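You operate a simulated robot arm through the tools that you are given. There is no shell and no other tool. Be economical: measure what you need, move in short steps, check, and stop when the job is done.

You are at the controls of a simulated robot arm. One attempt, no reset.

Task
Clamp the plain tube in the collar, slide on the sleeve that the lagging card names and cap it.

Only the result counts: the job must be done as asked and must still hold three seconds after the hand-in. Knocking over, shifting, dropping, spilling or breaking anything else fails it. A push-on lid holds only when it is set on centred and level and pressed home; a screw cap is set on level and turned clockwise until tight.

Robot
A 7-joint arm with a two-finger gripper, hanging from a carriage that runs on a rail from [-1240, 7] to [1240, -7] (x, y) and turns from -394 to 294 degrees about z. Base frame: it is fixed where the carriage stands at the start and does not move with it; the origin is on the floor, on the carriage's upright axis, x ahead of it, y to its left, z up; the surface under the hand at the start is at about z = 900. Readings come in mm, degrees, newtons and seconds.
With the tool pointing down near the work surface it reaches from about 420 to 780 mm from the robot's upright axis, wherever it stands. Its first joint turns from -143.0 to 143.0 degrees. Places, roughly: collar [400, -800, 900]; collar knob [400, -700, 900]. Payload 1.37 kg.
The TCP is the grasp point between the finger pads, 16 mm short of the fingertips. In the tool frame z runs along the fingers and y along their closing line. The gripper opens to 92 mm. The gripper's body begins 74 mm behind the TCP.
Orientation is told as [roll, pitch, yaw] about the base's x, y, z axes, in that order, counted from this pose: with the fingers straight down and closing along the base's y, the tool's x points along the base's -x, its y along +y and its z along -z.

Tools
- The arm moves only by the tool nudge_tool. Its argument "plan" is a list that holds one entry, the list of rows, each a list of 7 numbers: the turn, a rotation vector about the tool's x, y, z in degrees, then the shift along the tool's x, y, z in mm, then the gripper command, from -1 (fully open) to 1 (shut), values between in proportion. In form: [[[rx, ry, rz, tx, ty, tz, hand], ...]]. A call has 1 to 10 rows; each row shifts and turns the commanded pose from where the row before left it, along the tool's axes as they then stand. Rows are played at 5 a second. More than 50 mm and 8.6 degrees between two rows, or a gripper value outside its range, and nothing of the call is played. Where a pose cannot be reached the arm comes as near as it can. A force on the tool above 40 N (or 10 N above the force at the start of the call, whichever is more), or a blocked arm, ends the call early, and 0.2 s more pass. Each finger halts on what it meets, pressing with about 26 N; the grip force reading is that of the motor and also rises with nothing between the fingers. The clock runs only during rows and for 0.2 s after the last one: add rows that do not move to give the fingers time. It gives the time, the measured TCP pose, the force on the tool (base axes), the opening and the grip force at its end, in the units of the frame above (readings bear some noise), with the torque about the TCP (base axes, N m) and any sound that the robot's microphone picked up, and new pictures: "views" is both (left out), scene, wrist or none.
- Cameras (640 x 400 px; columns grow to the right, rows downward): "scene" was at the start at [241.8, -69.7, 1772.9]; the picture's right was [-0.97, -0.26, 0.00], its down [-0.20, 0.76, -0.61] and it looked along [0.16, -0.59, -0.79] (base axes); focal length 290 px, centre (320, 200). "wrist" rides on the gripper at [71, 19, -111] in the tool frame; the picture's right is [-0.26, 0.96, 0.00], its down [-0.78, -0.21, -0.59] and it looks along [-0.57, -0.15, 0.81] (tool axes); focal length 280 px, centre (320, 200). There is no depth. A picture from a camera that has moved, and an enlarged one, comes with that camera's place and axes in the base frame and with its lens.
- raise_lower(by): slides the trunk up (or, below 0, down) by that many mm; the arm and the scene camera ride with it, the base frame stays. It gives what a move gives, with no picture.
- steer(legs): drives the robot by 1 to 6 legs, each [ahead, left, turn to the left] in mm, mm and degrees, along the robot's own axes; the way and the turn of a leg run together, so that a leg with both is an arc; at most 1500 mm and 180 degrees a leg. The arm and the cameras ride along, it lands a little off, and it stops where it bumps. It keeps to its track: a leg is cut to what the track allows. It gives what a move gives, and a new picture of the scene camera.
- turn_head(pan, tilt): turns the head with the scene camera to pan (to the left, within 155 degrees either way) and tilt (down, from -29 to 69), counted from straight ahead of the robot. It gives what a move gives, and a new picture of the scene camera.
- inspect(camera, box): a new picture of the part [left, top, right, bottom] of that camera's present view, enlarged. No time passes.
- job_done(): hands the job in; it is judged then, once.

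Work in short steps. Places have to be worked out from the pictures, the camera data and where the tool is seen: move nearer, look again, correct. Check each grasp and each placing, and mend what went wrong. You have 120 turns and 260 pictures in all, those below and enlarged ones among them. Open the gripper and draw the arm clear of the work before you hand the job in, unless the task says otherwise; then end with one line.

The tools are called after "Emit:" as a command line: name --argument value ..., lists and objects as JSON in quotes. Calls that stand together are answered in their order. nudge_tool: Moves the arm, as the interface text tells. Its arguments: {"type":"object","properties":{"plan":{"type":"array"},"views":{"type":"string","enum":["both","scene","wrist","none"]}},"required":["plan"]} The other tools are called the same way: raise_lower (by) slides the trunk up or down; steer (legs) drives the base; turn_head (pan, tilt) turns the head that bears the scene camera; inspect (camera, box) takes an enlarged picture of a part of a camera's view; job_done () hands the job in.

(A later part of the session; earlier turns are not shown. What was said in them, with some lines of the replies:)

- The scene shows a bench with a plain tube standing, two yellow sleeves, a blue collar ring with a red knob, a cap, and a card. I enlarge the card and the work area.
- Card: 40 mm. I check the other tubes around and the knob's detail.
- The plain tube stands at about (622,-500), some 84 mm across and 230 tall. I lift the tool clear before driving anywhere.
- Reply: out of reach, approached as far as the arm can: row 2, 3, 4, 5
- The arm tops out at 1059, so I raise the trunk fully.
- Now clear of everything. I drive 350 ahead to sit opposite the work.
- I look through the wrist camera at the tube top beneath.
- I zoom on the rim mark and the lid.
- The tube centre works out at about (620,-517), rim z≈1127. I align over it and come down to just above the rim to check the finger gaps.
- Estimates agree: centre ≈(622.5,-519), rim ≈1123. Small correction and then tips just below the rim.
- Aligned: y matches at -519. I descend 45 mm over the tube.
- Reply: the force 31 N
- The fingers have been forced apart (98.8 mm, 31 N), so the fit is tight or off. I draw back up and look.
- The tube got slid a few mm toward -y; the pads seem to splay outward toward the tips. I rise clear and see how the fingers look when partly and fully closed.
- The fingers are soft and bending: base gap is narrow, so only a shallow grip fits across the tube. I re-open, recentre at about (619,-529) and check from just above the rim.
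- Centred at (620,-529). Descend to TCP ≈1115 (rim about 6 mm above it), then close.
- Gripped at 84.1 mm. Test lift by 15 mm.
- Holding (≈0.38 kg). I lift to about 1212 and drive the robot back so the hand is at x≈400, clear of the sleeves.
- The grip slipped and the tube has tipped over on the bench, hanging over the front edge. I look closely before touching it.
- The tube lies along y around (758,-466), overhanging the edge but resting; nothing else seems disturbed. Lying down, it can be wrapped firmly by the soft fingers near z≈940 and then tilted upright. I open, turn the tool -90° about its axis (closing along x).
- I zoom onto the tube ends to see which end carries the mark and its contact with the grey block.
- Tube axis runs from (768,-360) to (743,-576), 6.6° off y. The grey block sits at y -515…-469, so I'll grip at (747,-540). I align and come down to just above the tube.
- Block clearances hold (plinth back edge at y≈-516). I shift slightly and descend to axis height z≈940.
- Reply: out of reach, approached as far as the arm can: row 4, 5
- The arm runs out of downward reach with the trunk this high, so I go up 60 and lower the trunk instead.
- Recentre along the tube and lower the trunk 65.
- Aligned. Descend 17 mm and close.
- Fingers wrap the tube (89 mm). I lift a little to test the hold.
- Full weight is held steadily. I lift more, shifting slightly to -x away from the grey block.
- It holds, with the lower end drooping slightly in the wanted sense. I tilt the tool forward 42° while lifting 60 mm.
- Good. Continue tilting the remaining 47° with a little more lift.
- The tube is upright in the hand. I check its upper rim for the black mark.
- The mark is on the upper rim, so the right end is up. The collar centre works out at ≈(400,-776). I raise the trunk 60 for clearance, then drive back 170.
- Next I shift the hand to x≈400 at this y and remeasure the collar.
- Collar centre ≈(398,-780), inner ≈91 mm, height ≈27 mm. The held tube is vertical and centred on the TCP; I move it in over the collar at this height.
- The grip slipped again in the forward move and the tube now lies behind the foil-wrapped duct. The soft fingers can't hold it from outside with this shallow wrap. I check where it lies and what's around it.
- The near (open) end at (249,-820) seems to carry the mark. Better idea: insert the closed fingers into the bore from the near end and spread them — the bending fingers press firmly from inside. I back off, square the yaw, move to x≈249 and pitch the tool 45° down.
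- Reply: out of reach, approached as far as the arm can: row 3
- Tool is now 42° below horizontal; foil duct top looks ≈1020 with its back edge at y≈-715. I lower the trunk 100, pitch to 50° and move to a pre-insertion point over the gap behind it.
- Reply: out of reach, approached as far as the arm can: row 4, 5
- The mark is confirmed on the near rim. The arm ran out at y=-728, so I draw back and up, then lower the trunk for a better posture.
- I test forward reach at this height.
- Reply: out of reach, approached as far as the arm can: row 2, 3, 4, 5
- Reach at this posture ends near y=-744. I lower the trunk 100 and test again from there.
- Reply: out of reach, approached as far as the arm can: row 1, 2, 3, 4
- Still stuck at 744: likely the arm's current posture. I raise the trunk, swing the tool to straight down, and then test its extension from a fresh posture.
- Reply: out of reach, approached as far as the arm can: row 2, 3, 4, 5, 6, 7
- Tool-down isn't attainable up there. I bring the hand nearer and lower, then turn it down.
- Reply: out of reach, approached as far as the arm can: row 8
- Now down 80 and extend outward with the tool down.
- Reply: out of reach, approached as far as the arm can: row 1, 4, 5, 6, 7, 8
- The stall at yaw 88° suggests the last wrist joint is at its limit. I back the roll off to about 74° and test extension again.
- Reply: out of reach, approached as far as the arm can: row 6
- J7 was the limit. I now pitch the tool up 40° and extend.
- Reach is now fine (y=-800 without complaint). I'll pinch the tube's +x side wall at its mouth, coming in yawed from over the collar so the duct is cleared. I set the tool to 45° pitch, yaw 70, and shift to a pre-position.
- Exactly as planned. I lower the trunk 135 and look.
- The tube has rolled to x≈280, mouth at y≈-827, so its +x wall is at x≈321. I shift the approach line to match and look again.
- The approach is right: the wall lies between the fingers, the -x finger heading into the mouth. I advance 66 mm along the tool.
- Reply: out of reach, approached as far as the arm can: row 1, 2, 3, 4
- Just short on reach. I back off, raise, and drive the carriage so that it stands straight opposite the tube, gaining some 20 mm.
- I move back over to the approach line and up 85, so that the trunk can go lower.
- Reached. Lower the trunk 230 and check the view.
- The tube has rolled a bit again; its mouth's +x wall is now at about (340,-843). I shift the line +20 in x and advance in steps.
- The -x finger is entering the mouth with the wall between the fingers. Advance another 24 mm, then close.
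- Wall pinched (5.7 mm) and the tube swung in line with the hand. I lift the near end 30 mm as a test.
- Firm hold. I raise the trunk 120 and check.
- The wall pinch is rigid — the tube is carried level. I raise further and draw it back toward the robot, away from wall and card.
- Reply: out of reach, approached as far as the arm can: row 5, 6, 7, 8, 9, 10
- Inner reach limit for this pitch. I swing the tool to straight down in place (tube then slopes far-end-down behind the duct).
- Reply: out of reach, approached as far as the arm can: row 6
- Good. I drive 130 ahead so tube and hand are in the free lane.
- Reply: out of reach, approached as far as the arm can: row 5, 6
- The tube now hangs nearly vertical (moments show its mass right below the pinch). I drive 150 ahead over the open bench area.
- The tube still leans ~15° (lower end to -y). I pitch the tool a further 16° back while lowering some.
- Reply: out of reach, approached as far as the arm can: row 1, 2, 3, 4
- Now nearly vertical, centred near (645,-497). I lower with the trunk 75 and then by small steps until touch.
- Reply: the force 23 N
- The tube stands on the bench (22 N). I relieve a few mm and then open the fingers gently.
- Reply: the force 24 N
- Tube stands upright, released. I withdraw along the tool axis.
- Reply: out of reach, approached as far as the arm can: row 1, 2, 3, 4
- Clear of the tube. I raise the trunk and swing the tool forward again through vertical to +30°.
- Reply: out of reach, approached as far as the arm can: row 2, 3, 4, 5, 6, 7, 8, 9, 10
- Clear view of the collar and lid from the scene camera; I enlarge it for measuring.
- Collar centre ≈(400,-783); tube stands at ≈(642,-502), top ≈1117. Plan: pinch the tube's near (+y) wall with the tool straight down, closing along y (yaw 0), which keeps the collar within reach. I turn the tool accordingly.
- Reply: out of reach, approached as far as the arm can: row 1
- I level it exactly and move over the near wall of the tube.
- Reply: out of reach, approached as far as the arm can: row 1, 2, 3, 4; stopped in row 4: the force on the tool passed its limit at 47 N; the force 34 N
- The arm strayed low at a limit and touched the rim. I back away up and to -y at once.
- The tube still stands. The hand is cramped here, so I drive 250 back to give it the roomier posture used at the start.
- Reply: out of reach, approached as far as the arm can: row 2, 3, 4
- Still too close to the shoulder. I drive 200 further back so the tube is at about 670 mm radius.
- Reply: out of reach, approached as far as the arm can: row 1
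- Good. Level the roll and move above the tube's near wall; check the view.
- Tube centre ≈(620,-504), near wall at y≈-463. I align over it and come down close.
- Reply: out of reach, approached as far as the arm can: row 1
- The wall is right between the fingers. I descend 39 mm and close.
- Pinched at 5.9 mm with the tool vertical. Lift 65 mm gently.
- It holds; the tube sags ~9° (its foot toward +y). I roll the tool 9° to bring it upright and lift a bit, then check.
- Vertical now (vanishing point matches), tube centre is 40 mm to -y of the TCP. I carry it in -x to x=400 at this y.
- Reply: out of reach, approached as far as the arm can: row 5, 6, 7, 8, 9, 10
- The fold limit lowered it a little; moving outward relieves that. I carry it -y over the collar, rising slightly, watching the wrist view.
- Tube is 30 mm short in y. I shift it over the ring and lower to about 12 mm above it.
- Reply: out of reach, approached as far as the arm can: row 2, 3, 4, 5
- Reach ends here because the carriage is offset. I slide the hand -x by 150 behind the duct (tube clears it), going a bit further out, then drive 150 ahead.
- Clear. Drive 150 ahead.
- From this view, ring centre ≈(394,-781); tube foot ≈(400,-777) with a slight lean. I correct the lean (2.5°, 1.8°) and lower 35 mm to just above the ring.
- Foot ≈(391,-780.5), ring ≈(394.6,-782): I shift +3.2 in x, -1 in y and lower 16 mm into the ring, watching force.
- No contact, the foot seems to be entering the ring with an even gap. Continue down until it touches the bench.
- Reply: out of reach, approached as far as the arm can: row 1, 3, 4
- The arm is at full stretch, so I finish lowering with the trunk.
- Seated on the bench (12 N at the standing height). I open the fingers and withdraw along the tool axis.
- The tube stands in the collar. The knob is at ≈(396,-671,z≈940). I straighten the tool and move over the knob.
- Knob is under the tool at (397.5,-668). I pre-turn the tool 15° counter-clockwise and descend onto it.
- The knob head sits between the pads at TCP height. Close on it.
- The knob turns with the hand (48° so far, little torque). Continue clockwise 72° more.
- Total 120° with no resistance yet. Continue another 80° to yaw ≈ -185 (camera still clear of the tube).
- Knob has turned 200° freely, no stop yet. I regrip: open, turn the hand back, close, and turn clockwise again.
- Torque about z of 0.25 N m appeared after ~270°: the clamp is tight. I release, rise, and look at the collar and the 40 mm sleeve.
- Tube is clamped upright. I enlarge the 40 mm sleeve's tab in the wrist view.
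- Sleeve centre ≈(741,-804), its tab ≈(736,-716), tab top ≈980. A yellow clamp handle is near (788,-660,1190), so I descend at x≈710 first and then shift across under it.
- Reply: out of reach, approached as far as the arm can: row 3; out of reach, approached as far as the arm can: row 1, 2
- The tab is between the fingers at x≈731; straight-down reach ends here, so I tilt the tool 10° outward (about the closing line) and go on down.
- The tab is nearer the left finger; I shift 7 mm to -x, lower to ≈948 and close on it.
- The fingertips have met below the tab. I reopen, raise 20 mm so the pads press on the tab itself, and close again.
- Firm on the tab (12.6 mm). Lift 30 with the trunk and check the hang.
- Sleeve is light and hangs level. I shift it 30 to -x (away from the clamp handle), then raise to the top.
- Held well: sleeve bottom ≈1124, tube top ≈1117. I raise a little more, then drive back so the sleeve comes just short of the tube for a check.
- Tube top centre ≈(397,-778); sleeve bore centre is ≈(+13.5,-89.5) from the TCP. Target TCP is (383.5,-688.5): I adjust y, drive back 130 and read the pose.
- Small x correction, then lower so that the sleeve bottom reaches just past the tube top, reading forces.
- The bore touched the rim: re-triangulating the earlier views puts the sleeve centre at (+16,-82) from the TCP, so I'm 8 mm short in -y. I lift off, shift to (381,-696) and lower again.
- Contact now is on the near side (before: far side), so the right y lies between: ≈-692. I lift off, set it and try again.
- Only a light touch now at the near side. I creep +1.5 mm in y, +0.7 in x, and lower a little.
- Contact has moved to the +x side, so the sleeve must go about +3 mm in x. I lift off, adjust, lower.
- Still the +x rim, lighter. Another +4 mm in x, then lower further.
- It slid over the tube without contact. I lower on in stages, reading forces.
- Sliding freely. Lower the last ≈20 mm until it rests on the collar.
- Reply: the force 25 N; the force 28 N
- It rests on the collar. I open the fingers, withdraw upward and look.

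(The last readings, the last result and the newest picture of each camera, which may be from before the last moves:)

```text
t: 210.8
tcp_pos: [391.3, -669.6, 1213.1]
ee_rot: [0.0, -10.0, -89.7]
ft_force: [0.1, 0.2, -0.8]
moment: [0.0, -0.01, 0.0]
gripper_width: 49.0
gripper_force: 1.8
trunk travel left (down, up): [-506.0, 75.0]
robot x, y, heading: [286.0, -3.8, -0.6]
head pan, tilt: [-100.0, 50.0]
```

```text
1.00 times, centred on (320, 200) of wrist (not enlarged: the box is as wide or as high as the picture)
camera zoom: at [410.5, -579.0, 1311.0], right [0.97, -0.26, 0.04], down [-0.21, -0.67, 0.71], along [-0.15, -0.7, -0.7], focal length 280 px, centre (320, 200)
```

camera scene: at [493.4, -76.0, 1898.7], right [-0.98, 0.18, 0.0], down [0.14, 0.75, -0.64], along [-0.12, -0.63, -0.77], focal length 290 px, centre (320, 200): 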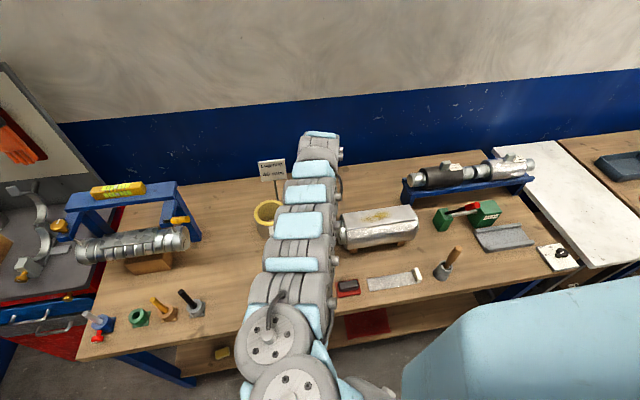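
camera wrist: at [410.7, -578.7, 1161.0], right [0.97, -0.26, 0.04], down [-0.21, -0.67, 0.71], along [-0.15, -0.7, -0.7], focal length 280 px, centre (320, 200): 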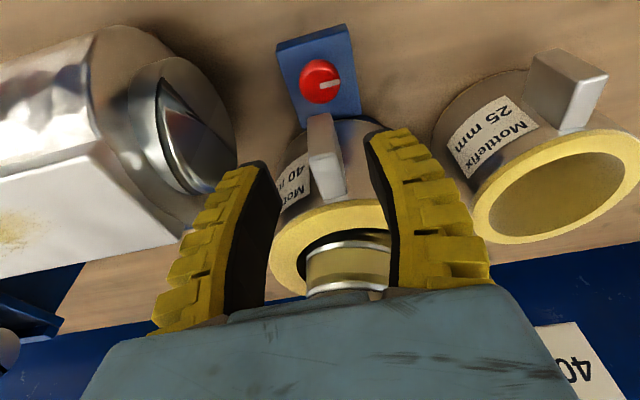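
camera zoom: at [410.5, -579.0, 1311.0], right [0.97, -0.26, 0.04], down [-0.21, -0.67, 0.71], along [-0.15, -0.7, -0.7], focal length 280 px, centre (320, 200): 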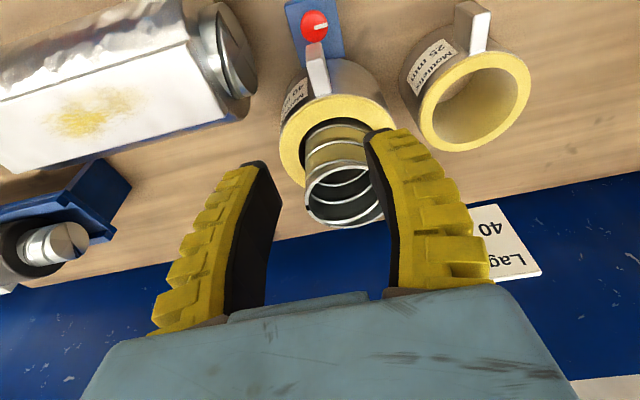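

The 40 mm sleeve is on. Now the lid: I move the hand to above it and look.

Emit:
nudge_tool --plan '[[[0, 0, 0, 25.7, 13.3, 20.8, 0], [0, 0, 0, 25.7, 13.3, 20.8, 0], [0, 0, 0, 25.7, 13.3, 20.8, 0], [0, 0, 0, 25.7, 13.3, 20.8, 0], [0, 0, 0, 25.7, 13.3, 20.8, 0], [0, 0, 0, 25.7, 13.3, 20.8, 0], [0, 0, 0, 0, 0, 0, 0]]]' --views "both"

Emit:
inspect --camera "scene" --box '[250, 150, 430, 320]'

```text
t: 212.4
tcp_pos: [471.0, -536.8, 1064.3]
ee_rot: [0.0, -9.9, -89.8]
ft_force: [0.2, 0.1, -0.1]
moment: [0.01, -0.01, 0.03]
gripper_width: 49.2
gripper_force: 1.7
trunk travel left (down, up): [-506.0, 75.0]
robot x, y, heading: [284.1, -1.4, -0.4]
head pan, tilt: [-100.0, 50.0]
camera scene: at [493.4, -75.9, 1856.7], right [-0.98, 0.18, 0.0], down [0.14, 0.75, -0.64], along [-0.12, -0.63, -0.77], focal length 290 px, centre (320, 200)
camera wrist: at [490.3, -446.6, 1161.5], right [0.97, -0.26, 0.04], down [-0.21, -0.67, 0.71], along [-0.15, -0.7, -0.7], focal length 280 px, centre (320, 200)
```

scene: 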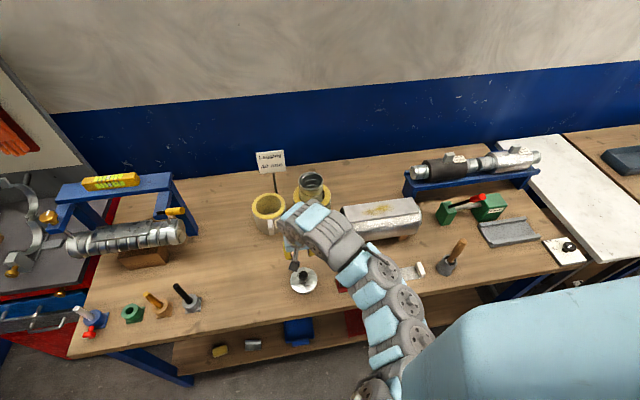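
wrist: 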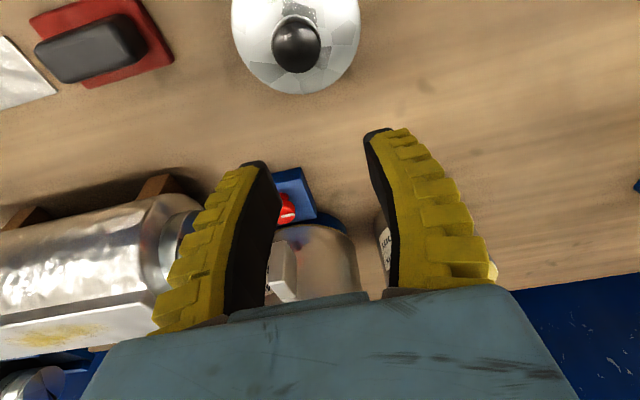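

```text
2.35 times, centred on (340, 235) of scene
camera zoom: at [493.4, -75.9, 1856.7], right [-0.98, 0.18, 0.0], down [0.14, 0.75, -0.64], along [-0.12, -0.63, -0.77], focal length 683 px, centre (273, 118)
```

zoom: 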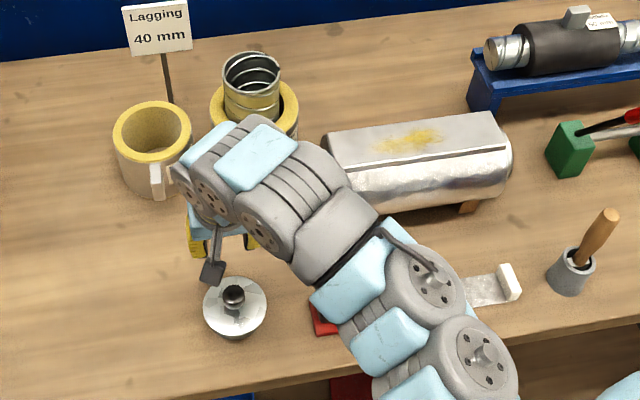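

Lid knob at ≈(467.5,-506), z≈950. I come down over it diagonally, close, and lift slightly.

Emit:
nudge_tool --plan '[[[0, 0, 0, 10, -0.7, 21.4, 0], [0, 0, 0, 10, -0.7, 21.4, 0], [0, 0, 0, 10, -0.7, 21.4, 0], [0, 0, 0, 10, -0.7, 21.4, 0], [0, 0, 0, 9.8, -0.7, 21.4, 0], [0, 0, 0, 0, 0, 0, 0], [0, 0, 0, 0, 0, 0, 0.6], [0, 0, 0, 0, 0, 0, 1], [0, 0, 0, 0, 0, 0, 1], [0, 0, 0, 0, 0, 0, 1]]]' --views "wrist"

Emit:
raise_lower --by 20

Emit:
inspect --camera "wrist" --box '[160, 60, 480, 320]'

```text
t: 214.6
tcp_pos: [469.6, -511.4, 952.0]
ee_rot: [0.1, -10.2, -89.8]
ft_force: [1.4, -6.7, 24.9]
moment: [-0.31, 0.0, 0.02]
gripper_width: 27.6
gripper_force: 26.2
trunk travel left (down, up): [-506.0, 75.0]
robot x, y, heading: [286.4, -0.2, -0.5]
head pan, tilt: [-100.0, 50.0]
camera wrist: at [488.2, -420.5, 1048.7], right [0.97, -0.25, 0.05], down [-0.21, -0.67, 0.72], along [-0.15, -0.7, -0.7], focal length 280 px, centre (320, 200)
```

wrist: 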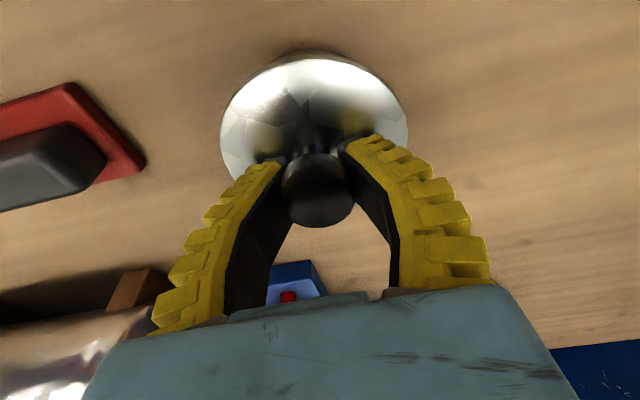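

```text
t: 215.2
tcp_pos: [467.7, -506.3, 969.9]
ee_rot: [-0.1, -9.8, -89.9]
ft_force: [-0.3, -0.8, -0.8]
moment: [0.01, -0.01, 0.02]
gripper_width: 27.4
gripper_force: 26.1
trunk travel left (down, up): [-526.0, 55.0]
robot x, y, heading: [283.7, -0.2, -0.3]
head pan, tilt: [-100.0, 50.0]
```

```text
1.54 times, centred on (320, 190) of wrist
camera zoom: at [487.1, -416.9, 1066.8], right [0.97, -0.26, 0.04], down [-0.21, -0.67, 0.71], along [-0.15, -0.7, -0.7], focal length 431 px, centre (320, 215)
```

zoom: 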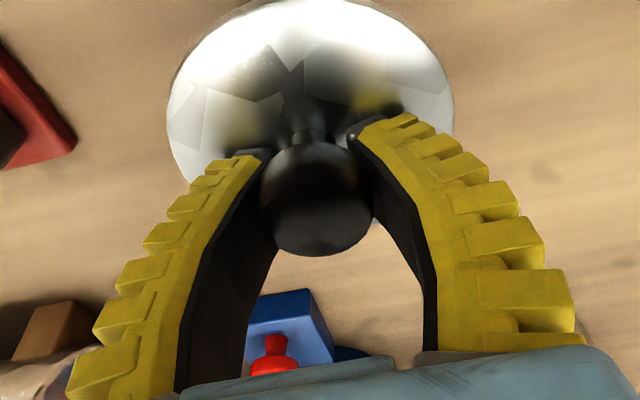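

Lid is held level and light. I carry it outward and up diagonally toward the tube.

Emit:
nudge_tool --plan '[[[0, 0, 0, -12, 0, -12, 1], [0, 0, 0, -25, 0, -20, 1], [0, 0, 0, -25, 0, -20, 1], [0, 0, 0, -25, 0, -20, 1], [0, 0, 0, -25, 0, -20, 1], [0, 0, 0, -25, 0, -20, 1], [0, 0, 0, -21, 0, -12, 1], [0, 0, 0, 0, 0, 0, 1]]]' --views "none"

Emit:
nudge_tool --plan '[[[0, 0, 0, -20, 0, -12, 1], [0, 0, 0, -25, 0, -16, 1], [0, 0, 0, -25, -10, -12, 1], [0, 0, 0, -20, -10, -8, 1], [0, 0, 0, 0, 0, 0, 1]]]' --views "both"

Emit:
inspect --camera "wrist" --box '[80, 0, 480, 250]'

```text
t: 217.0
tcp_pos: [469.3, -640.7, 1118.8]
ee_rot: [0.0, -9.9, -89.8]
ft_force: [0.6, -0.3, -2.6]
moment: [-0.01, -0.02, 0.01]
gripper_width: 27.8
gripper_force: 26.4
trunk travel left (down, up): [-526.0, 55.0]
robot x, y, heading: [283.8, 0.7, -0.6]
head pan, tilt: [-100.0, 50.0]
```

```text
t: 218.2
tcp_pos: [450.6, -721.4, 1183.3]
ee_rot: [-0.1, -9.9, -89.9]
ft_force: [-0.4, -0.1, -2.1]
moment: [0.0, 0.02, 0.0]
gripper_width: 27.1
gripper_force: 25.9
trunk travel left (down, up): [-526.0, 55.0]
robot x, y, heading: [284.6, -2.1, -0.2]
head pan, tilt: [-100.0, 50.0]
camera scene: at [493.4, -75.9, 1876.7], right [-0.98, 0.18, 0.0], down [0.14, 0.75, -0.64], along [-0.12, -0.63, -0.77], focal length 290 px, centre (320, 200)
camera wrist: at [469.1, -632.3, 1279.6], right [0.97, -0.25, 0.04], down [-0.21, -0.67, 0.71], along [-0.15, -0.7, -0.7], focal length 280 px, centre (320, 200)
```

scene: 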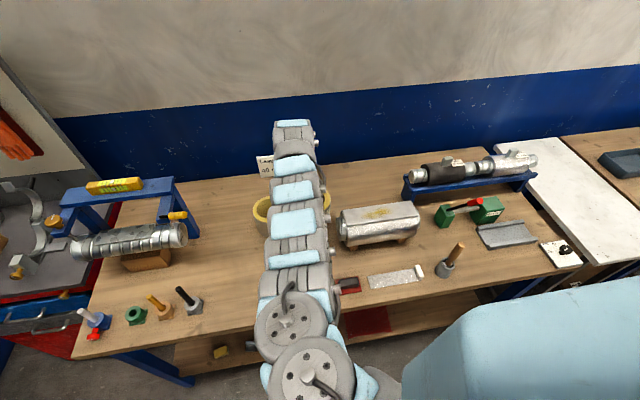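
wrist: 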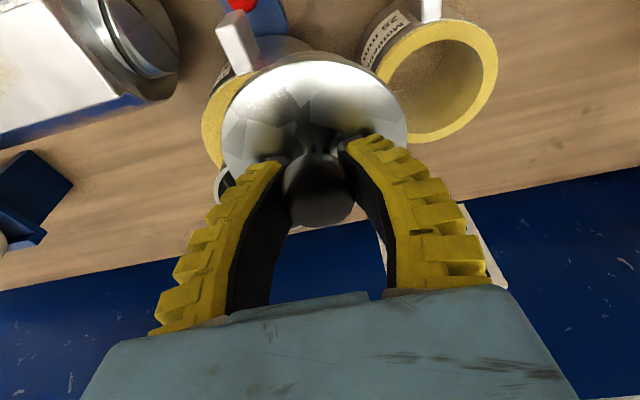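

```text
1.60 times, centred on (280, 125) of wrist
camera zoom: at [469.1, -632.3, 1279.6], right [0.97, -0.25, 0.04], down [-0.21, -0.67, 0.71], along [-0.15, -0.7, -0.7], focal length 449 px, centre (384, 320)
```

zoom: 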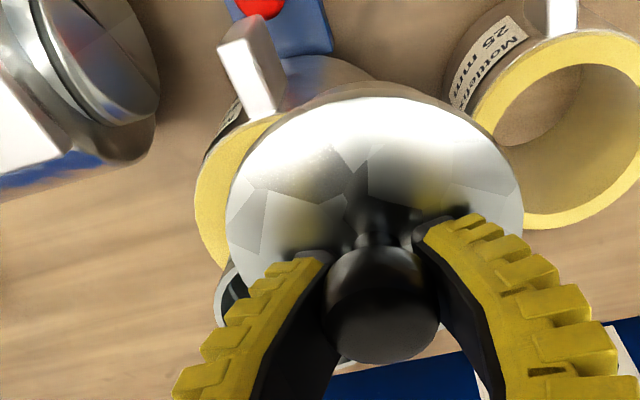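

Lid centred on the TCP. Move to over the tube centre (396.5,-777) and check position reached.

Emit:
nudge_tool --plan '[[[0, 0, 0, -18.3, -18, 3.2, 1], [0, 0, 0, -18.3, -18, 3.2, 1], [0, 0, 0, -18.3, -18, 3.2, 1], [0, 0, 0, 0, 0, 0, 1]]]' --views "wrist"

Emit:
inspect --camera "wrist" --box '[160, 0, 480, 220]'

```text
t: 219.2
tcp_pos: [404.7, -764.1, 1182.4]
ee_rot: [-0.1, -9.9, -89.8]
ft_force: [-0.4, -0.7, -1.2]
moment: [0.0, -0.01, -0.02]
gripper_width: 27.8
gripper_force: 26.2
out of reach, approached as far as the arm can: row 3
trunk travel left (down, up): [-526.0, 55.0]
robot x, y, heading: [285.9, -0.9, -0.4]
head pan, tilt: [-100.0, 50.0]
camera wrist: at [422.8, -674.3, 1279.1], right [0.97, -0.26, 0.04], down [-0.21, -0.67, 0.71], along [-0.15, -0.7, -0.7], focal length 280 px, centre (320, 200)
```

wrist: 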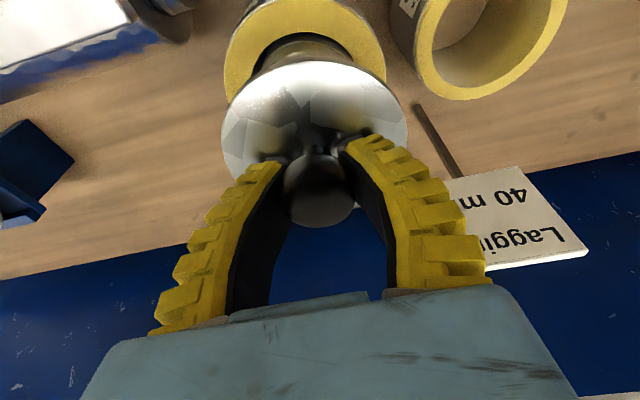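

```text
1.82 times, centred on (320, 110) of wrist
camera zoom: at [422.8, -674.3, 1279.1], right [0.97, -0.26, 0.04], down [-0.21, -0.67, 0.71], along [-0.15, -0.7, -0.7], focal length 510 px, centre (320, 364)
```

zoom: 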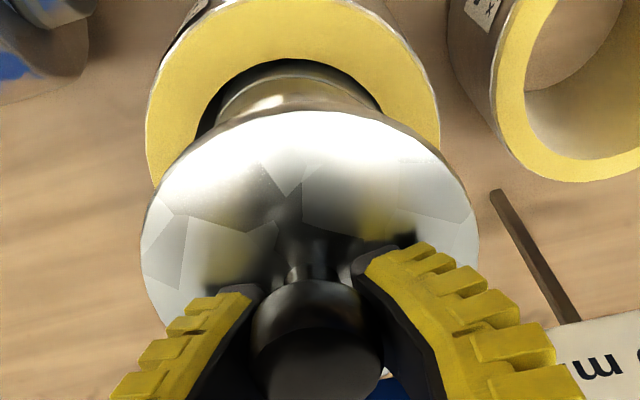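

Reach ends 13 mm short. I drive 112 ahead to stand opposite, bring the arm back across while raising it, so the trunk can lower for reach.

Emit:
steer --legs '[[112, 0, 0]]'

Emit:
nudge_tool --plan '[[[0, 0, 0, -2, -20, -11.5, 1], [0, 0, 0, -2, -20, -11.5, 1], [0, 0, 0, -2, -20, -11.5, 1], [0, 0, 0, 0, -20, 0, 1], [0, 0, 0, 0, -20, 0, 1], [0, 0, 0, -6.5, -10, 1, 1], [0, 0, 0, -6.5, -10, 1, 1], [0, 0, 0, 0, 0, 0, 1]]]' --views "wrist"

Emit:
inspect --camera "wrist" --box '[160, 0, 480, 220]'

```text
t: 220.4
tcp_pos: [514.2, -765.6, 1182.0]
ee_rot: [-0.2, -9.9, -89.9]
ft_force: [-0.2, -0.2, -0.3]
moment: [-0.02, 0.02, 0.01]
gripper_width: 27.4
gripper_force: 26.0
trunk travel left (down, up): [-526.0, 55.0]
robot x, y, heading: [395.4, 0.8, -0.7]
head pan, tilt: [-100.0, 50.0]
camera scene: at [604.2, -76.8, 1876.7], right [-0.98, 0.18, 0.0], down [0.14, 0.75, -0.64], along [-0.12, -0.63, -0.77], focal length 290 px, centre (320, 200)
```

scene: 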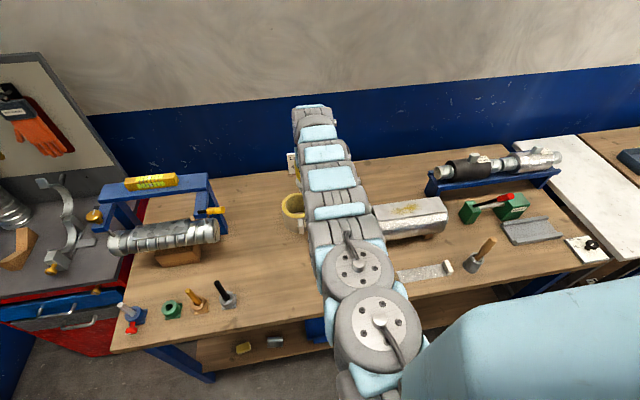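

```text
t: 222.2
tcp_pos: [395.1, -763.3, 1219.6]
ee_rot: [0.0, -9.9, -89.8]
ft_force: [0.1, 0.2, -1.0]
moment: [-0.03, 0.0, 0.0]
gripper_width: 27.3
gripper_force: 26.4
out of reach, approached as far as the arm can: row 6, 7
trunk travel left (down, up): [-526.0, 55.0]
robot x, y, heading: [397.0, -2.7, -0.2]
head pan, tilt: [-100.0, 50.0]
camera wrist: at [414.1, -673.3, 1317.3], right [0.97, -0.26, 0.04], down [-0.21, -0.67, 0.71], along [-0.15, -0.7, -0.7], focal length 280 px, centre (320, 200)
```

wrist: 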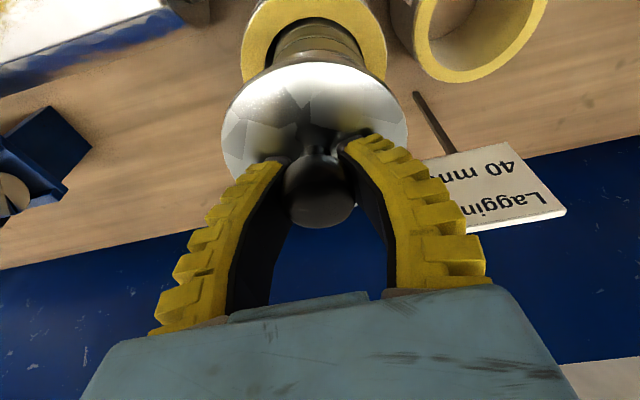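

```text
1.82 times, centred on (320, 110) of wrist
camera zoom: at [414.1, -673.3, 1317.3], right [0.97, -0.26, 0.04], down [-0.21, -0.67, 0.71], along [-0.15, -0.7, -0.7], focal length 510 px, centre (320, 364)
```

zoom: 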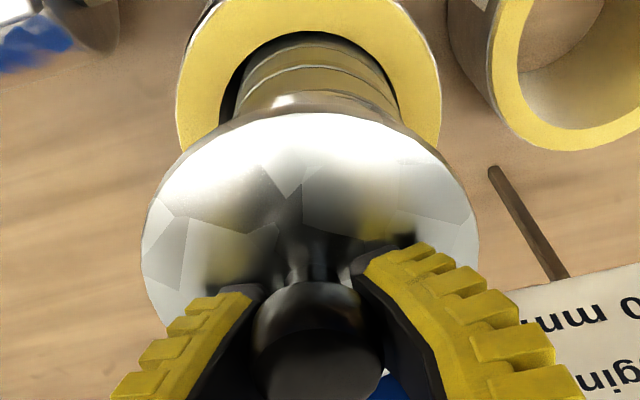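

Reach peaks with the arm a bit lower relative to the trunk. I raise the trunk 34, lower the arm equally and tilt 2° more to get the last 14 mm.

Emit:
raise_lower --by 34

Emit:
nudge_tool --plan '[[[0, 0, 0, 3, 0.7, 20, 1], [0, 0, 0, 3, 0.7, 20, 1], [0, -1, 0, 3, 0, 15, 1], [0, -1, 0, -6, 0, 8, 1], [0, 0, 0, -5, 0, 1, 1], [0, 0, 0, 0, 0, 0, 1]]]' --views "wrist"

Emit:
inspect --camera "wrist" --box '[160, 0, 480, 220]'

```text
t: 223.0
tcp_pos: [395.6, -763.1, 1253.8]
ee_rot: [0.0, -9.9, -89.9]
ft_force: [0.9, -0.2, -1.6]
moment: [0.0, -0.02, 0.03]
gripper_width: 26.9
gripper_force: 26.0
trunk travel left (down, up): [-560.0, 21.0]
robot x, y, heading: [397.1, 0.2, 0.0]
head pan, tilt: [-100.0, 50.0]
```

```text
t: 224.4
tcp_pos: [398.7, -764.4, 1202.0]
ee_rot: [0.0, -11.9, -89.9]
ft_force: [0.7, -0.5, -0.5]
moment: [-0.02, -0.01, -0.03]
gripper_width: 26.8
gripper_force: 26.1
out of reach, approached as far as the arm can: row 2, 5
trunk travel left (down, up): [-560.0, 21.0]
robot x, y, heading: [395.3, -0.7, -0.6]
head pan, tilt: [-100.0, 50.0]
camera wrist: at [417.8, -670.4, 1296.8], right [0.97, -0.25, 0.05], down [-0.21, -0.64, 0.74], along [-0.15, -0.72, -0.67], focal length 280 px, centre (320, 200)
```

wrist: 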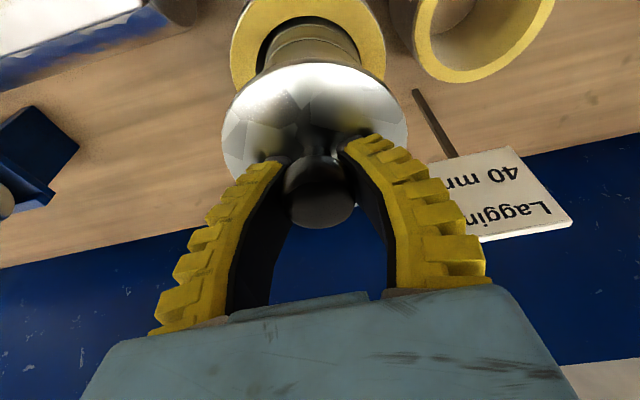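

```text
1.82 times, centred on (320, 110) of wrist
camera zoom: at [417.8, -670.4, 1296.8], right [0.97, -0.25, 0.05], down [-0.21, -0.64, 0.74], along [-0.15, -0.72, -0.67], focal length 510 px, centre (320, 364)
5 turns are left
```

zoom: 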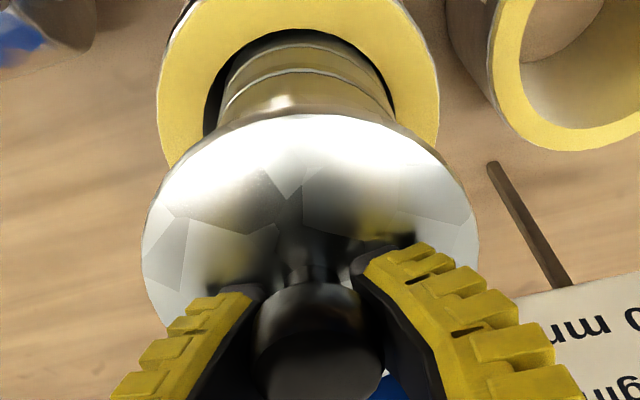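

Five turns remain. I tilt 7° more to gain the last reach, go to the tube centre and lower to just above the rim.

Emit:
nudge_tool --plan '[[[0, -3.5, 0, 0, -1, 4, 1], [0, -3.5, 0, -2, -1, 4, 1], [0, 0, 0, -3, 0, 4, 1], [0, 0, 0, -3, 0, 3.4, 1], [0, 0, 0, 0, 0, 0, 1]]]' --views "none"

Emit:
raise_lower --by -14

Emit:
nudge_tool --plan '[[[0, 0, 0, 0, 0, 0, 1]]]' --views "wrist"

Emit:
inspect --camera "wrist" --box '[200, 0, 440, 160]'

```text
t: 225.6
tcp_pos: [395.3, -775.5, 1191.8]
ee_rot: [0.1, -18.9, -89.9]
ft_force: [0.1, -0.1, -1.2]
moment: [-0.02, 0.0, 0.03]
gripper_width: 27.3
gripper_force: 26.5
trunk travel left (down, up): [-560.0, 21.0]
robot x, y, heading: [393.7, -4.8, 0.0]
head pan, tilt: [-100.0, 50.0]
```

```text
t: 226.2
tcp_pos: [396.7, -776.1, 1177.6]
ee_rot: [0.0, -18.8, -89.8]
ft_force: [-0.3, -0.1, 0.0]
moment: [0.01, -0.02, -0.01]
gripper_width: 27.7
gripper_force: 26.2
trunk travel left (down, up): [-546.0, 35.0]
robot x, y, heading: [397.2, -2.4, -0.6]
head pan, tilt: [-100.0, 50.0]
```

```text
t: 226.6
tcp_pos: [396.6, -775.6, 1178.3]
ee_rot: [0.0, -18.9, -89.9]
ft_force: [-0.3, -0.2, 0.9]
moment: [0.02, -0.02, -0.01]
gripper_width: 27.4
gripper_force: 26.3
trunk travel left (down, up): [-546.0, 35.0]
robot x, y, heading: [394.4, -1.5, -0.4]
head pan, tilt: [-100.0, 50.0]
camera wrist: at [415.5, -671.8, 1259.3], right [0.97, -0.25, 0.08], down [-0.21, -0.55, 0.81], along [-0.15, -0.8, -0.58], focal length 280 px, centre (320, 200)
```

wrist: 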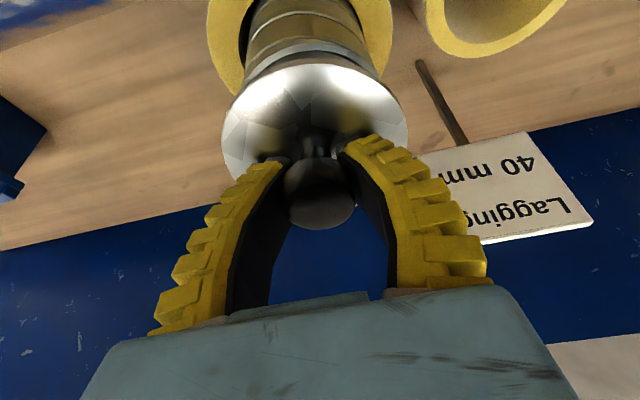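

```text
2.50 times, centred on (320, 80) of wrist
camera zoom: at [415.5, -671.8, 1259.3], right [0.97, -0.25, 0.08], down [-0.21, -0.55, 0.81], along [-0.15, -0.8, -0.58], focal length 701 px, centre (320, 500)
4 turns are left
```

zoom: 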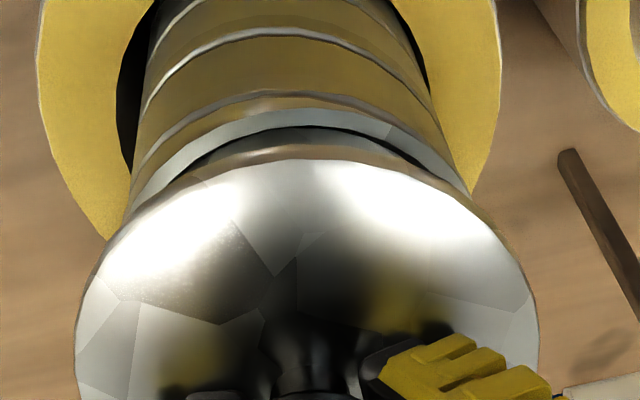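

Well centred over the rim (within ~2 mm). I correct 1 mm and press down in steps, reading the force.

Emit:
nudge_tool --plan '[[[0, 0, 0, -1.2, 0.3, 0, 1], [0, 0, 0, 0, 0, 0, 1]]]' --views "none"

Emit:
raise_lower --by -10

Emit:
raise_lower --by -7

Emit:
raise_lower --by -5

Emit:
raise_lower --by -4

Emit:
nudge_tool --plan '[[[0, 0, 0, 0, 0, 0, 1]]]' --views "wrist"

Emit:
inspect --camera "wrist" --box '[200, 0, 440, 160]'

```text
t: 227.2
tcp_pos: [397.7, -776.0, 1177.2]
ee_rot: [-0.1, -18.9, -89.9]
ft_force: [-1.0, 2.5, 1.5]
moment: [0.21, -0.06, 0.02]
gripper_width: 27.5
gripper_force: 26.3
trunk travel left (down, up): [-546.0, 35.0]
robot x, y, heading: [393.4, -4.5, -0.6]
head pan, tilt: [-100.0, 50.0]
```

```text
t: 227.8
tcp_pos: [396.8, -779.7, 1170.8]
ee_rot: [0.0, -19.3, -89.9]
ft_force: [-0.7, -1.9, 25.3]
moment: [0.98, -0.37, 0.02]
gripper_width: 26.9
gripper_force: 26.0
trunk travel left (down, up): [-536.0, 45.0]
robot x, y, heading: [395.2, -0.9, -0.5]
head pan, tilt: [-100.0, 50.0]
```

```text
t: 228.2
tcp_pos: [395.5, -782.1, 1170.6]
ee_rot: [0.1, -19.7, -90.0]
ft_force: [-0.7, -0.4, 22.0]
moment: [0.9, -0.34, 0.0]
gripper_width: 26.2
gripper_force: 25.9
trunk travel left (down, up): [-532.0, 49.0]
robot x, y, heading: [394.7, -3.4, -0.5]
head pan, tilt: [-100.0, 50.0]
stopped: the force on the tool passed its limit at 43 N (the readings are from after the stop); the commanded pose is now the measured one
```

```text
t: 228.8
tcp_pos: [396.5, -776.6, 1157.8]
ee_rot: [0.0, -19.0, -89.9]
ft_force: [-0.4, -0.2, -3.7]
moment: [0.05, -0.03, 0.07]
gripper_width: 25.7
gripper_force: 26.1
trunk travel left (down, up): [-527.0, 54.0]
robot x, y, heading: [395.8, -1.3, -0.4]
head pan, tilt: [-100.0, 50.0]
```

```text
t: 229.3
tcp_pos: [396.9, -777.6, 1156.2]
ee_rot: [0.0, -19.3, -89.9]
ft_force: [0.1, 0.4, -2.7]
moment: [-0.07, -0.02, 0.0]
gripper_width: 26.1
gripper_force: 26.0
trunk travel left (down, up): [-523.0, 58.0]
robot x, y, heading: [395.9, -2.2, -0.3]
head pan, tilt: [-100.0, 50.0]
```

```text
t: 229.7
tcp_pos: [396.4, -778.3, 1156.7]
ee_rot: [-0.1, -19.4, -89.9]
ft_force: [0.4, 0.0, -3.5]
moment: [-0.03, 0.0, 0.0]
gripper_width: 25.9
gripper_force: 26.1
trunk travel left (down, up): [-523.0, 58.0]
robot x, y, heading: [394.9, -6.0, -0.5]
head pan, tilt: [-100.0, 50.0]
camera wrist: at [415.4, -673.8, 1238.3], right [0.97, -0.25, 0.09], down [-0.21, -0.54, 0.81], along [-0.15, -0.8, -0.58], focal length 280 px, centre (320, 200)
```

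wrist: 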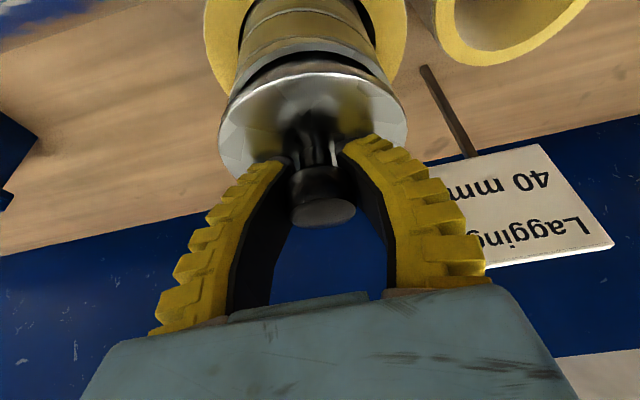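

```text
2.50 times, centred on (320, 80) of wrist
camera zoom: at [415.4, -673.8, 1238.3], right [0.97, -0.25, 0.09], down [-0.21, -0.54, 0.81], along [-0.15, -0.8, -0.58], focal length 701 px, centre (320, 500)
3 turns are left
```

zoom: 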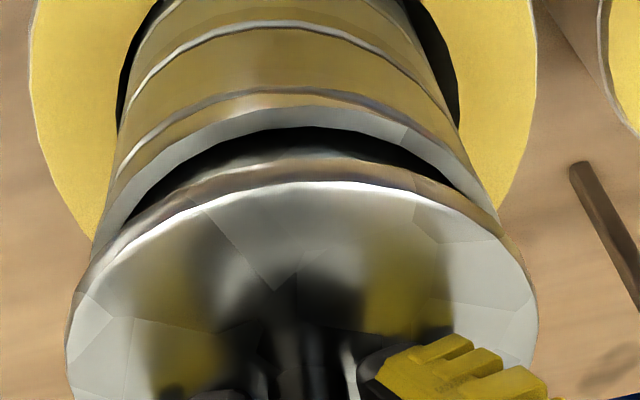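

The lid's plug has started in but the near side stands proud. I release, rise, close the fist and press down on the knob slightly toward the near side (the trunk stops at 40 N).

Emit:
nudge_tool --plan '[[[0, 0, 0, 0, 0, 0, 0.5], [0, 0, 0, 0, 0, 0, 0], [0, 0, 0, 0, 0, 0, 0], [0, 0, 0, 0, 0, 0, 0]]]' --views "none"

Emit:
raise_lower --by 56

Emit:
nudge_tool --plan '[[[0, 0, 0, 5, 0, -2, 0.5], [0, 0, 0, 5, 0, -1, 1], [0, 0, 0, 0, 0, 0, 1], [0, 0, 0, 0, 0, 0, 1]]]' --views "wrist"

Emit:
raise_lower --by -25

Emit:
raise_lower --by -12

Emit:
raise_lower --by -12

Emit:
raise_lower --by -8

Emit:
nudge_tool --plan '[[[0, 0, 0, 0, 0, 0, 1]]]' --views "wrist"

Emit:
raise_lower --by 58

Emit:
inspect --camera "wrist" --box '[200, 0, 440, 160]'

```text
t: 230.7
tcp_pos: [395.5, -779.6, 1158.2]
ee_rot: [-0.1, -19.3, -89.9]
ft_force: [0.2, 0.6, 0.0]
moment: [0.0, 0.01, 0.0]
gripper_width: 49.3
gripper_force: 2.0
trunk travel left (down, up): [-523.0, 58.0]
robot x, y, heading: [397.5, -3.2, -0.2]
head pan, tilt: [-100.0, 50.0]
```

```text
t: 231.7
tcp_pos: [395.6, -778.9, 1213.0]
ee_rot: [-0.1, -19.3, -89.9]
ft_force: [-0.3, 0.6, 0.0]
moment: [0.03, 0.03, 0.02]
gripper_width: 49.2
gripper_force: 2.1
trunk travel left (down, up): [-579.0, 2.0]
robot x, y, heading: [398.7, -1.6, -0.6]
head pan, tilt: [-100.0, 50.0]
```

```text
t: 232.7
tcp_pos: [396.4, -768.8, 1212.9]
ee_rot: [-0.1, -19.2, -89.9]
ft_force: [-0.3, -0.6, 0.0]
moment: [0.02, 0.01, 0.01]
gripper_width: 0.0
gripper_force: 25.3
trunk travel left (down, up): [-579.0, 2.0]
robot x, y, heading: [394.6, -1.7, -0.6]
head pan, tilt: [-100.0, 50.0]
camera wrist: at [415.4, -663.5, 1294.5], right [0.97, -0.25, 0.09], down [-0.21, -0.54, 0.81], along [-0.15, -0.8, -0.57], focal length 280 px, centre (320, 200)
```

wrist: 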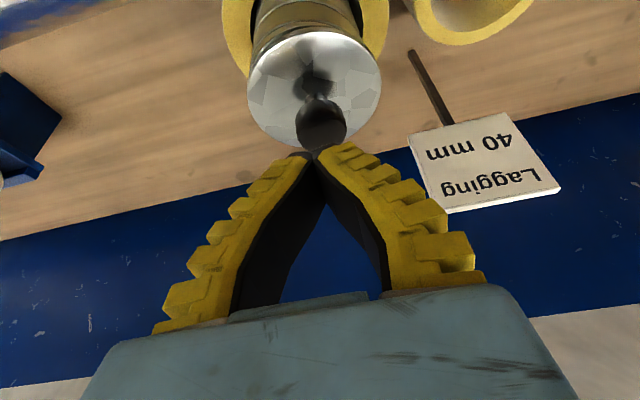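

```text
t: 233.4
tcp_pos: [396.6, -767.5, 1187.1]
ee_rot: [-0.1, -19.3, -89.9]
ft_force: [0.7, -0.9, -0.9]
moment: [-0.01, -0.01, 0.01]
gripper_width: 0.0
gripper_force: 26.3
trunk travel left (down, up): [-554.0, 27.0]
robot x, y, heading: [395.8, -2.3, -0.5]
head pan, tilt: [-100.0, 50.0]
```

```text
t: 234.0
tcp_pos: [396.2, -768.3, 1176.5]
ee_rot: [-0.1, -19.3, -89.9]
ft_force: [-0.3, 0.0, 0.1]
moment: [0.01, 0.0, -0.02]
gripper_width: 0.1
gripper_force: 25.8
trunk travel left (down, up): [-542.0, 39.0]
robot x, y, heading: [397.0, -0.6, -0.5]
head pan, tilt: [-100.0, 50.0]
```

```text
t: 234.6
tcp_pos: [396.9, -773.6, 1169.4]
ee_rot: [-0.1, -19.8, -89.9]
ft_force: [-0.4, 6.8, 37.7]
moment: [-0.29, 0.01, -0.02]
gripper_width: 6.0
gripper_force: 26.2
trunk travel left (down, up): [-530.0, 51.0]
robot x, y, heading: [395.3, -3.2, -0.6]
head pan, tilt: [-100.0, 50.0]
```

```text
t: 234.9
tcp_pos: [395.2, -775.3, 1170.9]
ee_rot: [0.0, -20.3, -90.0]
ft_force: [0.7, 3.6, 24.8]
moment: [-0.22, -0.01, -0.03]
gripper_width: 5.8
gripper_force: 25.6
trunk travel left (down, up): [-528.0, 53.0]
robot x, y, heading: [396.7, -1.6, -0.3]
head pan, tilt: [-100.0, 50.0]
stopped: the force on the tool passed its limit at 55 N (the readings are from after the stop); the commanded pose is now the measured one
```

```text
t: 235.3
tcp_pos: [395.9, -774.6, 1170.7]
ee_rot: [-0.1, -20.2, -90.0]
ft_force: [-0.2, 5.5, 33.4]
moment: [-0.28, -0.01, -0.01]
gripper_width: 6.0
gripper_force: 25.6
trunk travel left (down, up): [-528.0, 53.0]
robot x, y, heading: [395.4, -1.8, -0.3]
head pan, tilt: [-100.0, 50.0]
camera wrist: at [414.9, -668.7, 1249.7], right [0.97, -0.25, 0.09], down [-0.21, -0.53, 0.82], along [-0.16, -0.81, -0.56], focal length 280 px, centre (320, 200)
```

wrist: 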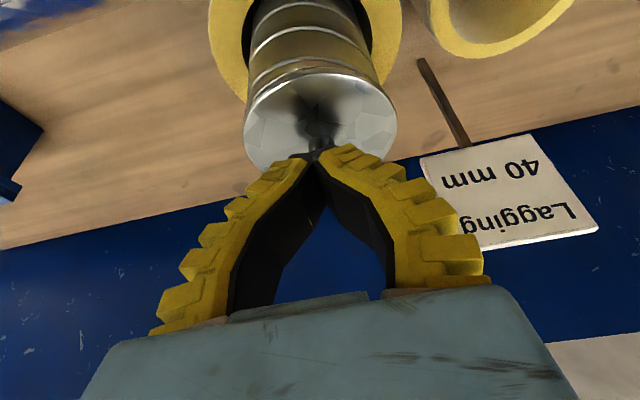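

```text
t: 236.3
tcp_pos: [396.0, -772.1, 1219.1]
ee_rot: [-0.1, -19.7, -90.1]
ft_force: [0.1, -0.1, 0.0]
moment: [-0.01, 0.03, 0.0]
gripper_width: 0.1
gripper_force: 26.2
out of reach, approached as far as the arm can: row 1
trunk travel left (down, up): [-581.0, 0.0]
robot x, y, heading: [396.1, -2.1, -0.3]
head pan, tilt: [-100.0, 50.0]
```

```text
2.50 times, centred on (320, 80) of wrist
camera zoom: at [415.1, -665.3, 1299.4], right [0.97, -0.25, 0.09], down [-0.21, -0.54, 0.82], along [-0.16, -0.81, -0.57], focal length 701 px, centre (320, 500)
2 turns are left
```

zoom: 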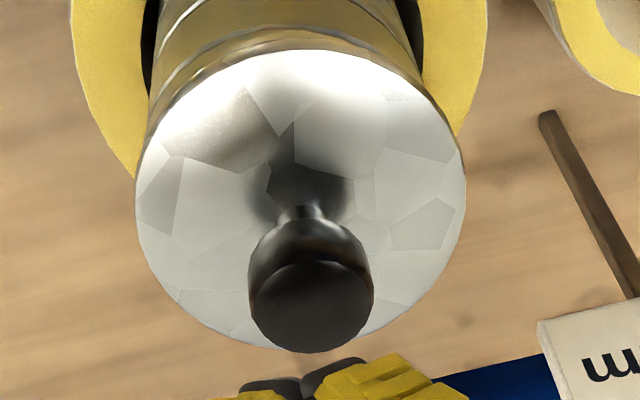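

The lid now looks flush and level after a 55 N press. I press once more at its centre, then rise, open the gripper and draw clear.

Emit:
raise_lower --by -38

Emit:
raise_lower --by -14

Emit:
raise_lower --by 56

Emit:
nudge_tool --plan '[[[0, 0, 0, 15, 0, -4, 0.5], [0, 0, 0, 20, 0, -5, 0], [0, 0, 0, 20, 0, -5, -0.5], [0, 0, 0, 20, 0, -5, -1], [0, 0, 0, 20, 0, -5, -1], [0, 0, 0, 0, 0, 0, -1]]]' --views "wrist"

```text
t: 237.1
tcp_pos: [395.6, -772.6, 1181.7]
ee_rot: [-0.1, -19.8, -90.0]
ft_force: [0.8, -0.6, 0.2]
moment: [-0.01, 0.01, 0.0]
gripper_width: 0.0
gripper_force: 26.7
trunk travel left (down, up): [-543.0, 38.0]
robot x, y, heading: [392.4, -7.7, -0.7]
head pan, tilt: [-100.0, 50.0]
```

```text
t: 237.7
tcp_pos: [395.9, -772.8, 1170.2]
ee_rot: [0.0, -20.1, -90.0]
ft_force: [1.1, 5.3, 24.2]
moment: [-0.17, 0.02, 0.03]
gripper_width: 6.1
gripper_force: 26.4
trunk travel left (down, up): [-529.0, 52.0]
robot x, y, heading: [394.8, -1.3, -0.6]
head pan, tilt: [-100.0, 50.0]
```

```text
t: 238.7
tcp_pos: [396.1, -772.0, 1219.3]
ee_rot: [-0.1, -19.9, -90.0]
ft_force: [0.2, 0.0, 0.4]
moment: [0.0, 0.02, 0.0]
gripper_width: 0.0
gripper_force: 25.8
out of reach, approached as far as the arm can: row 1
trunk travel left (down, up): [-581.0, 0.0]
robot x, y, heading: [395.7, -5.9, -0.4]
head pan, tilt: [-100.0, 50.0]
```

```text
t: 240.1
tcp_pos: [394.7, -673.8, 1208.9]
ee_rot: [-0.1, -19.7, -90.0]
ft_force: [-0.4, -0.7, 0.6]
moment: [0.13, 0.06, 0.02]
gripper_width: 91.9
gripper_force: 0.1
trunk travel left (down, up): [-581.0, 0.0]
robot x, y, heading: [397.0, -4.1, -0.2]
head pan, tilt: [-100.0, 50.0]
camera wrist: at [413.5, -568.3, 1289.5], right [0.97, -0.25, 0.09], down [-0.21, -0.54, 0.82], along [-0.16, -0.81, -0.57], focal length 280 px, centre (320, 200)
1 turns are left
```

wrist: 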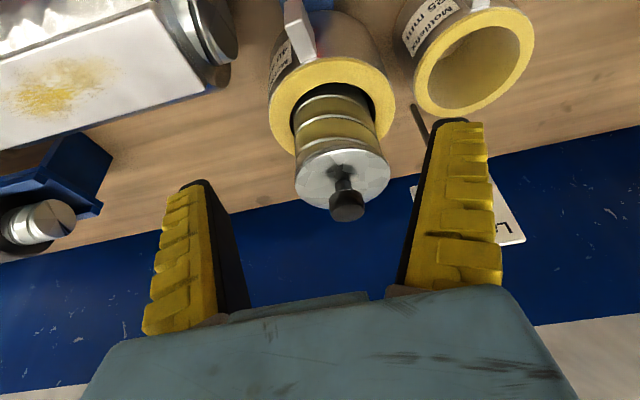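

The tube stands in the collar with the 40 mm sleeve on it and the lid seated flush. The gripper is open and clear, so I hand in.

Emit:
job_done

```text
The job is handed in.
```

I handed the job in: the tube is clamped in the collar, the 40 mm sleeve is on it and the lid is pressed on. I dropped the tube twice on the way, and it toppled and rolled on the bench each time; I saw nothing else disturbed, but that may count against the result.
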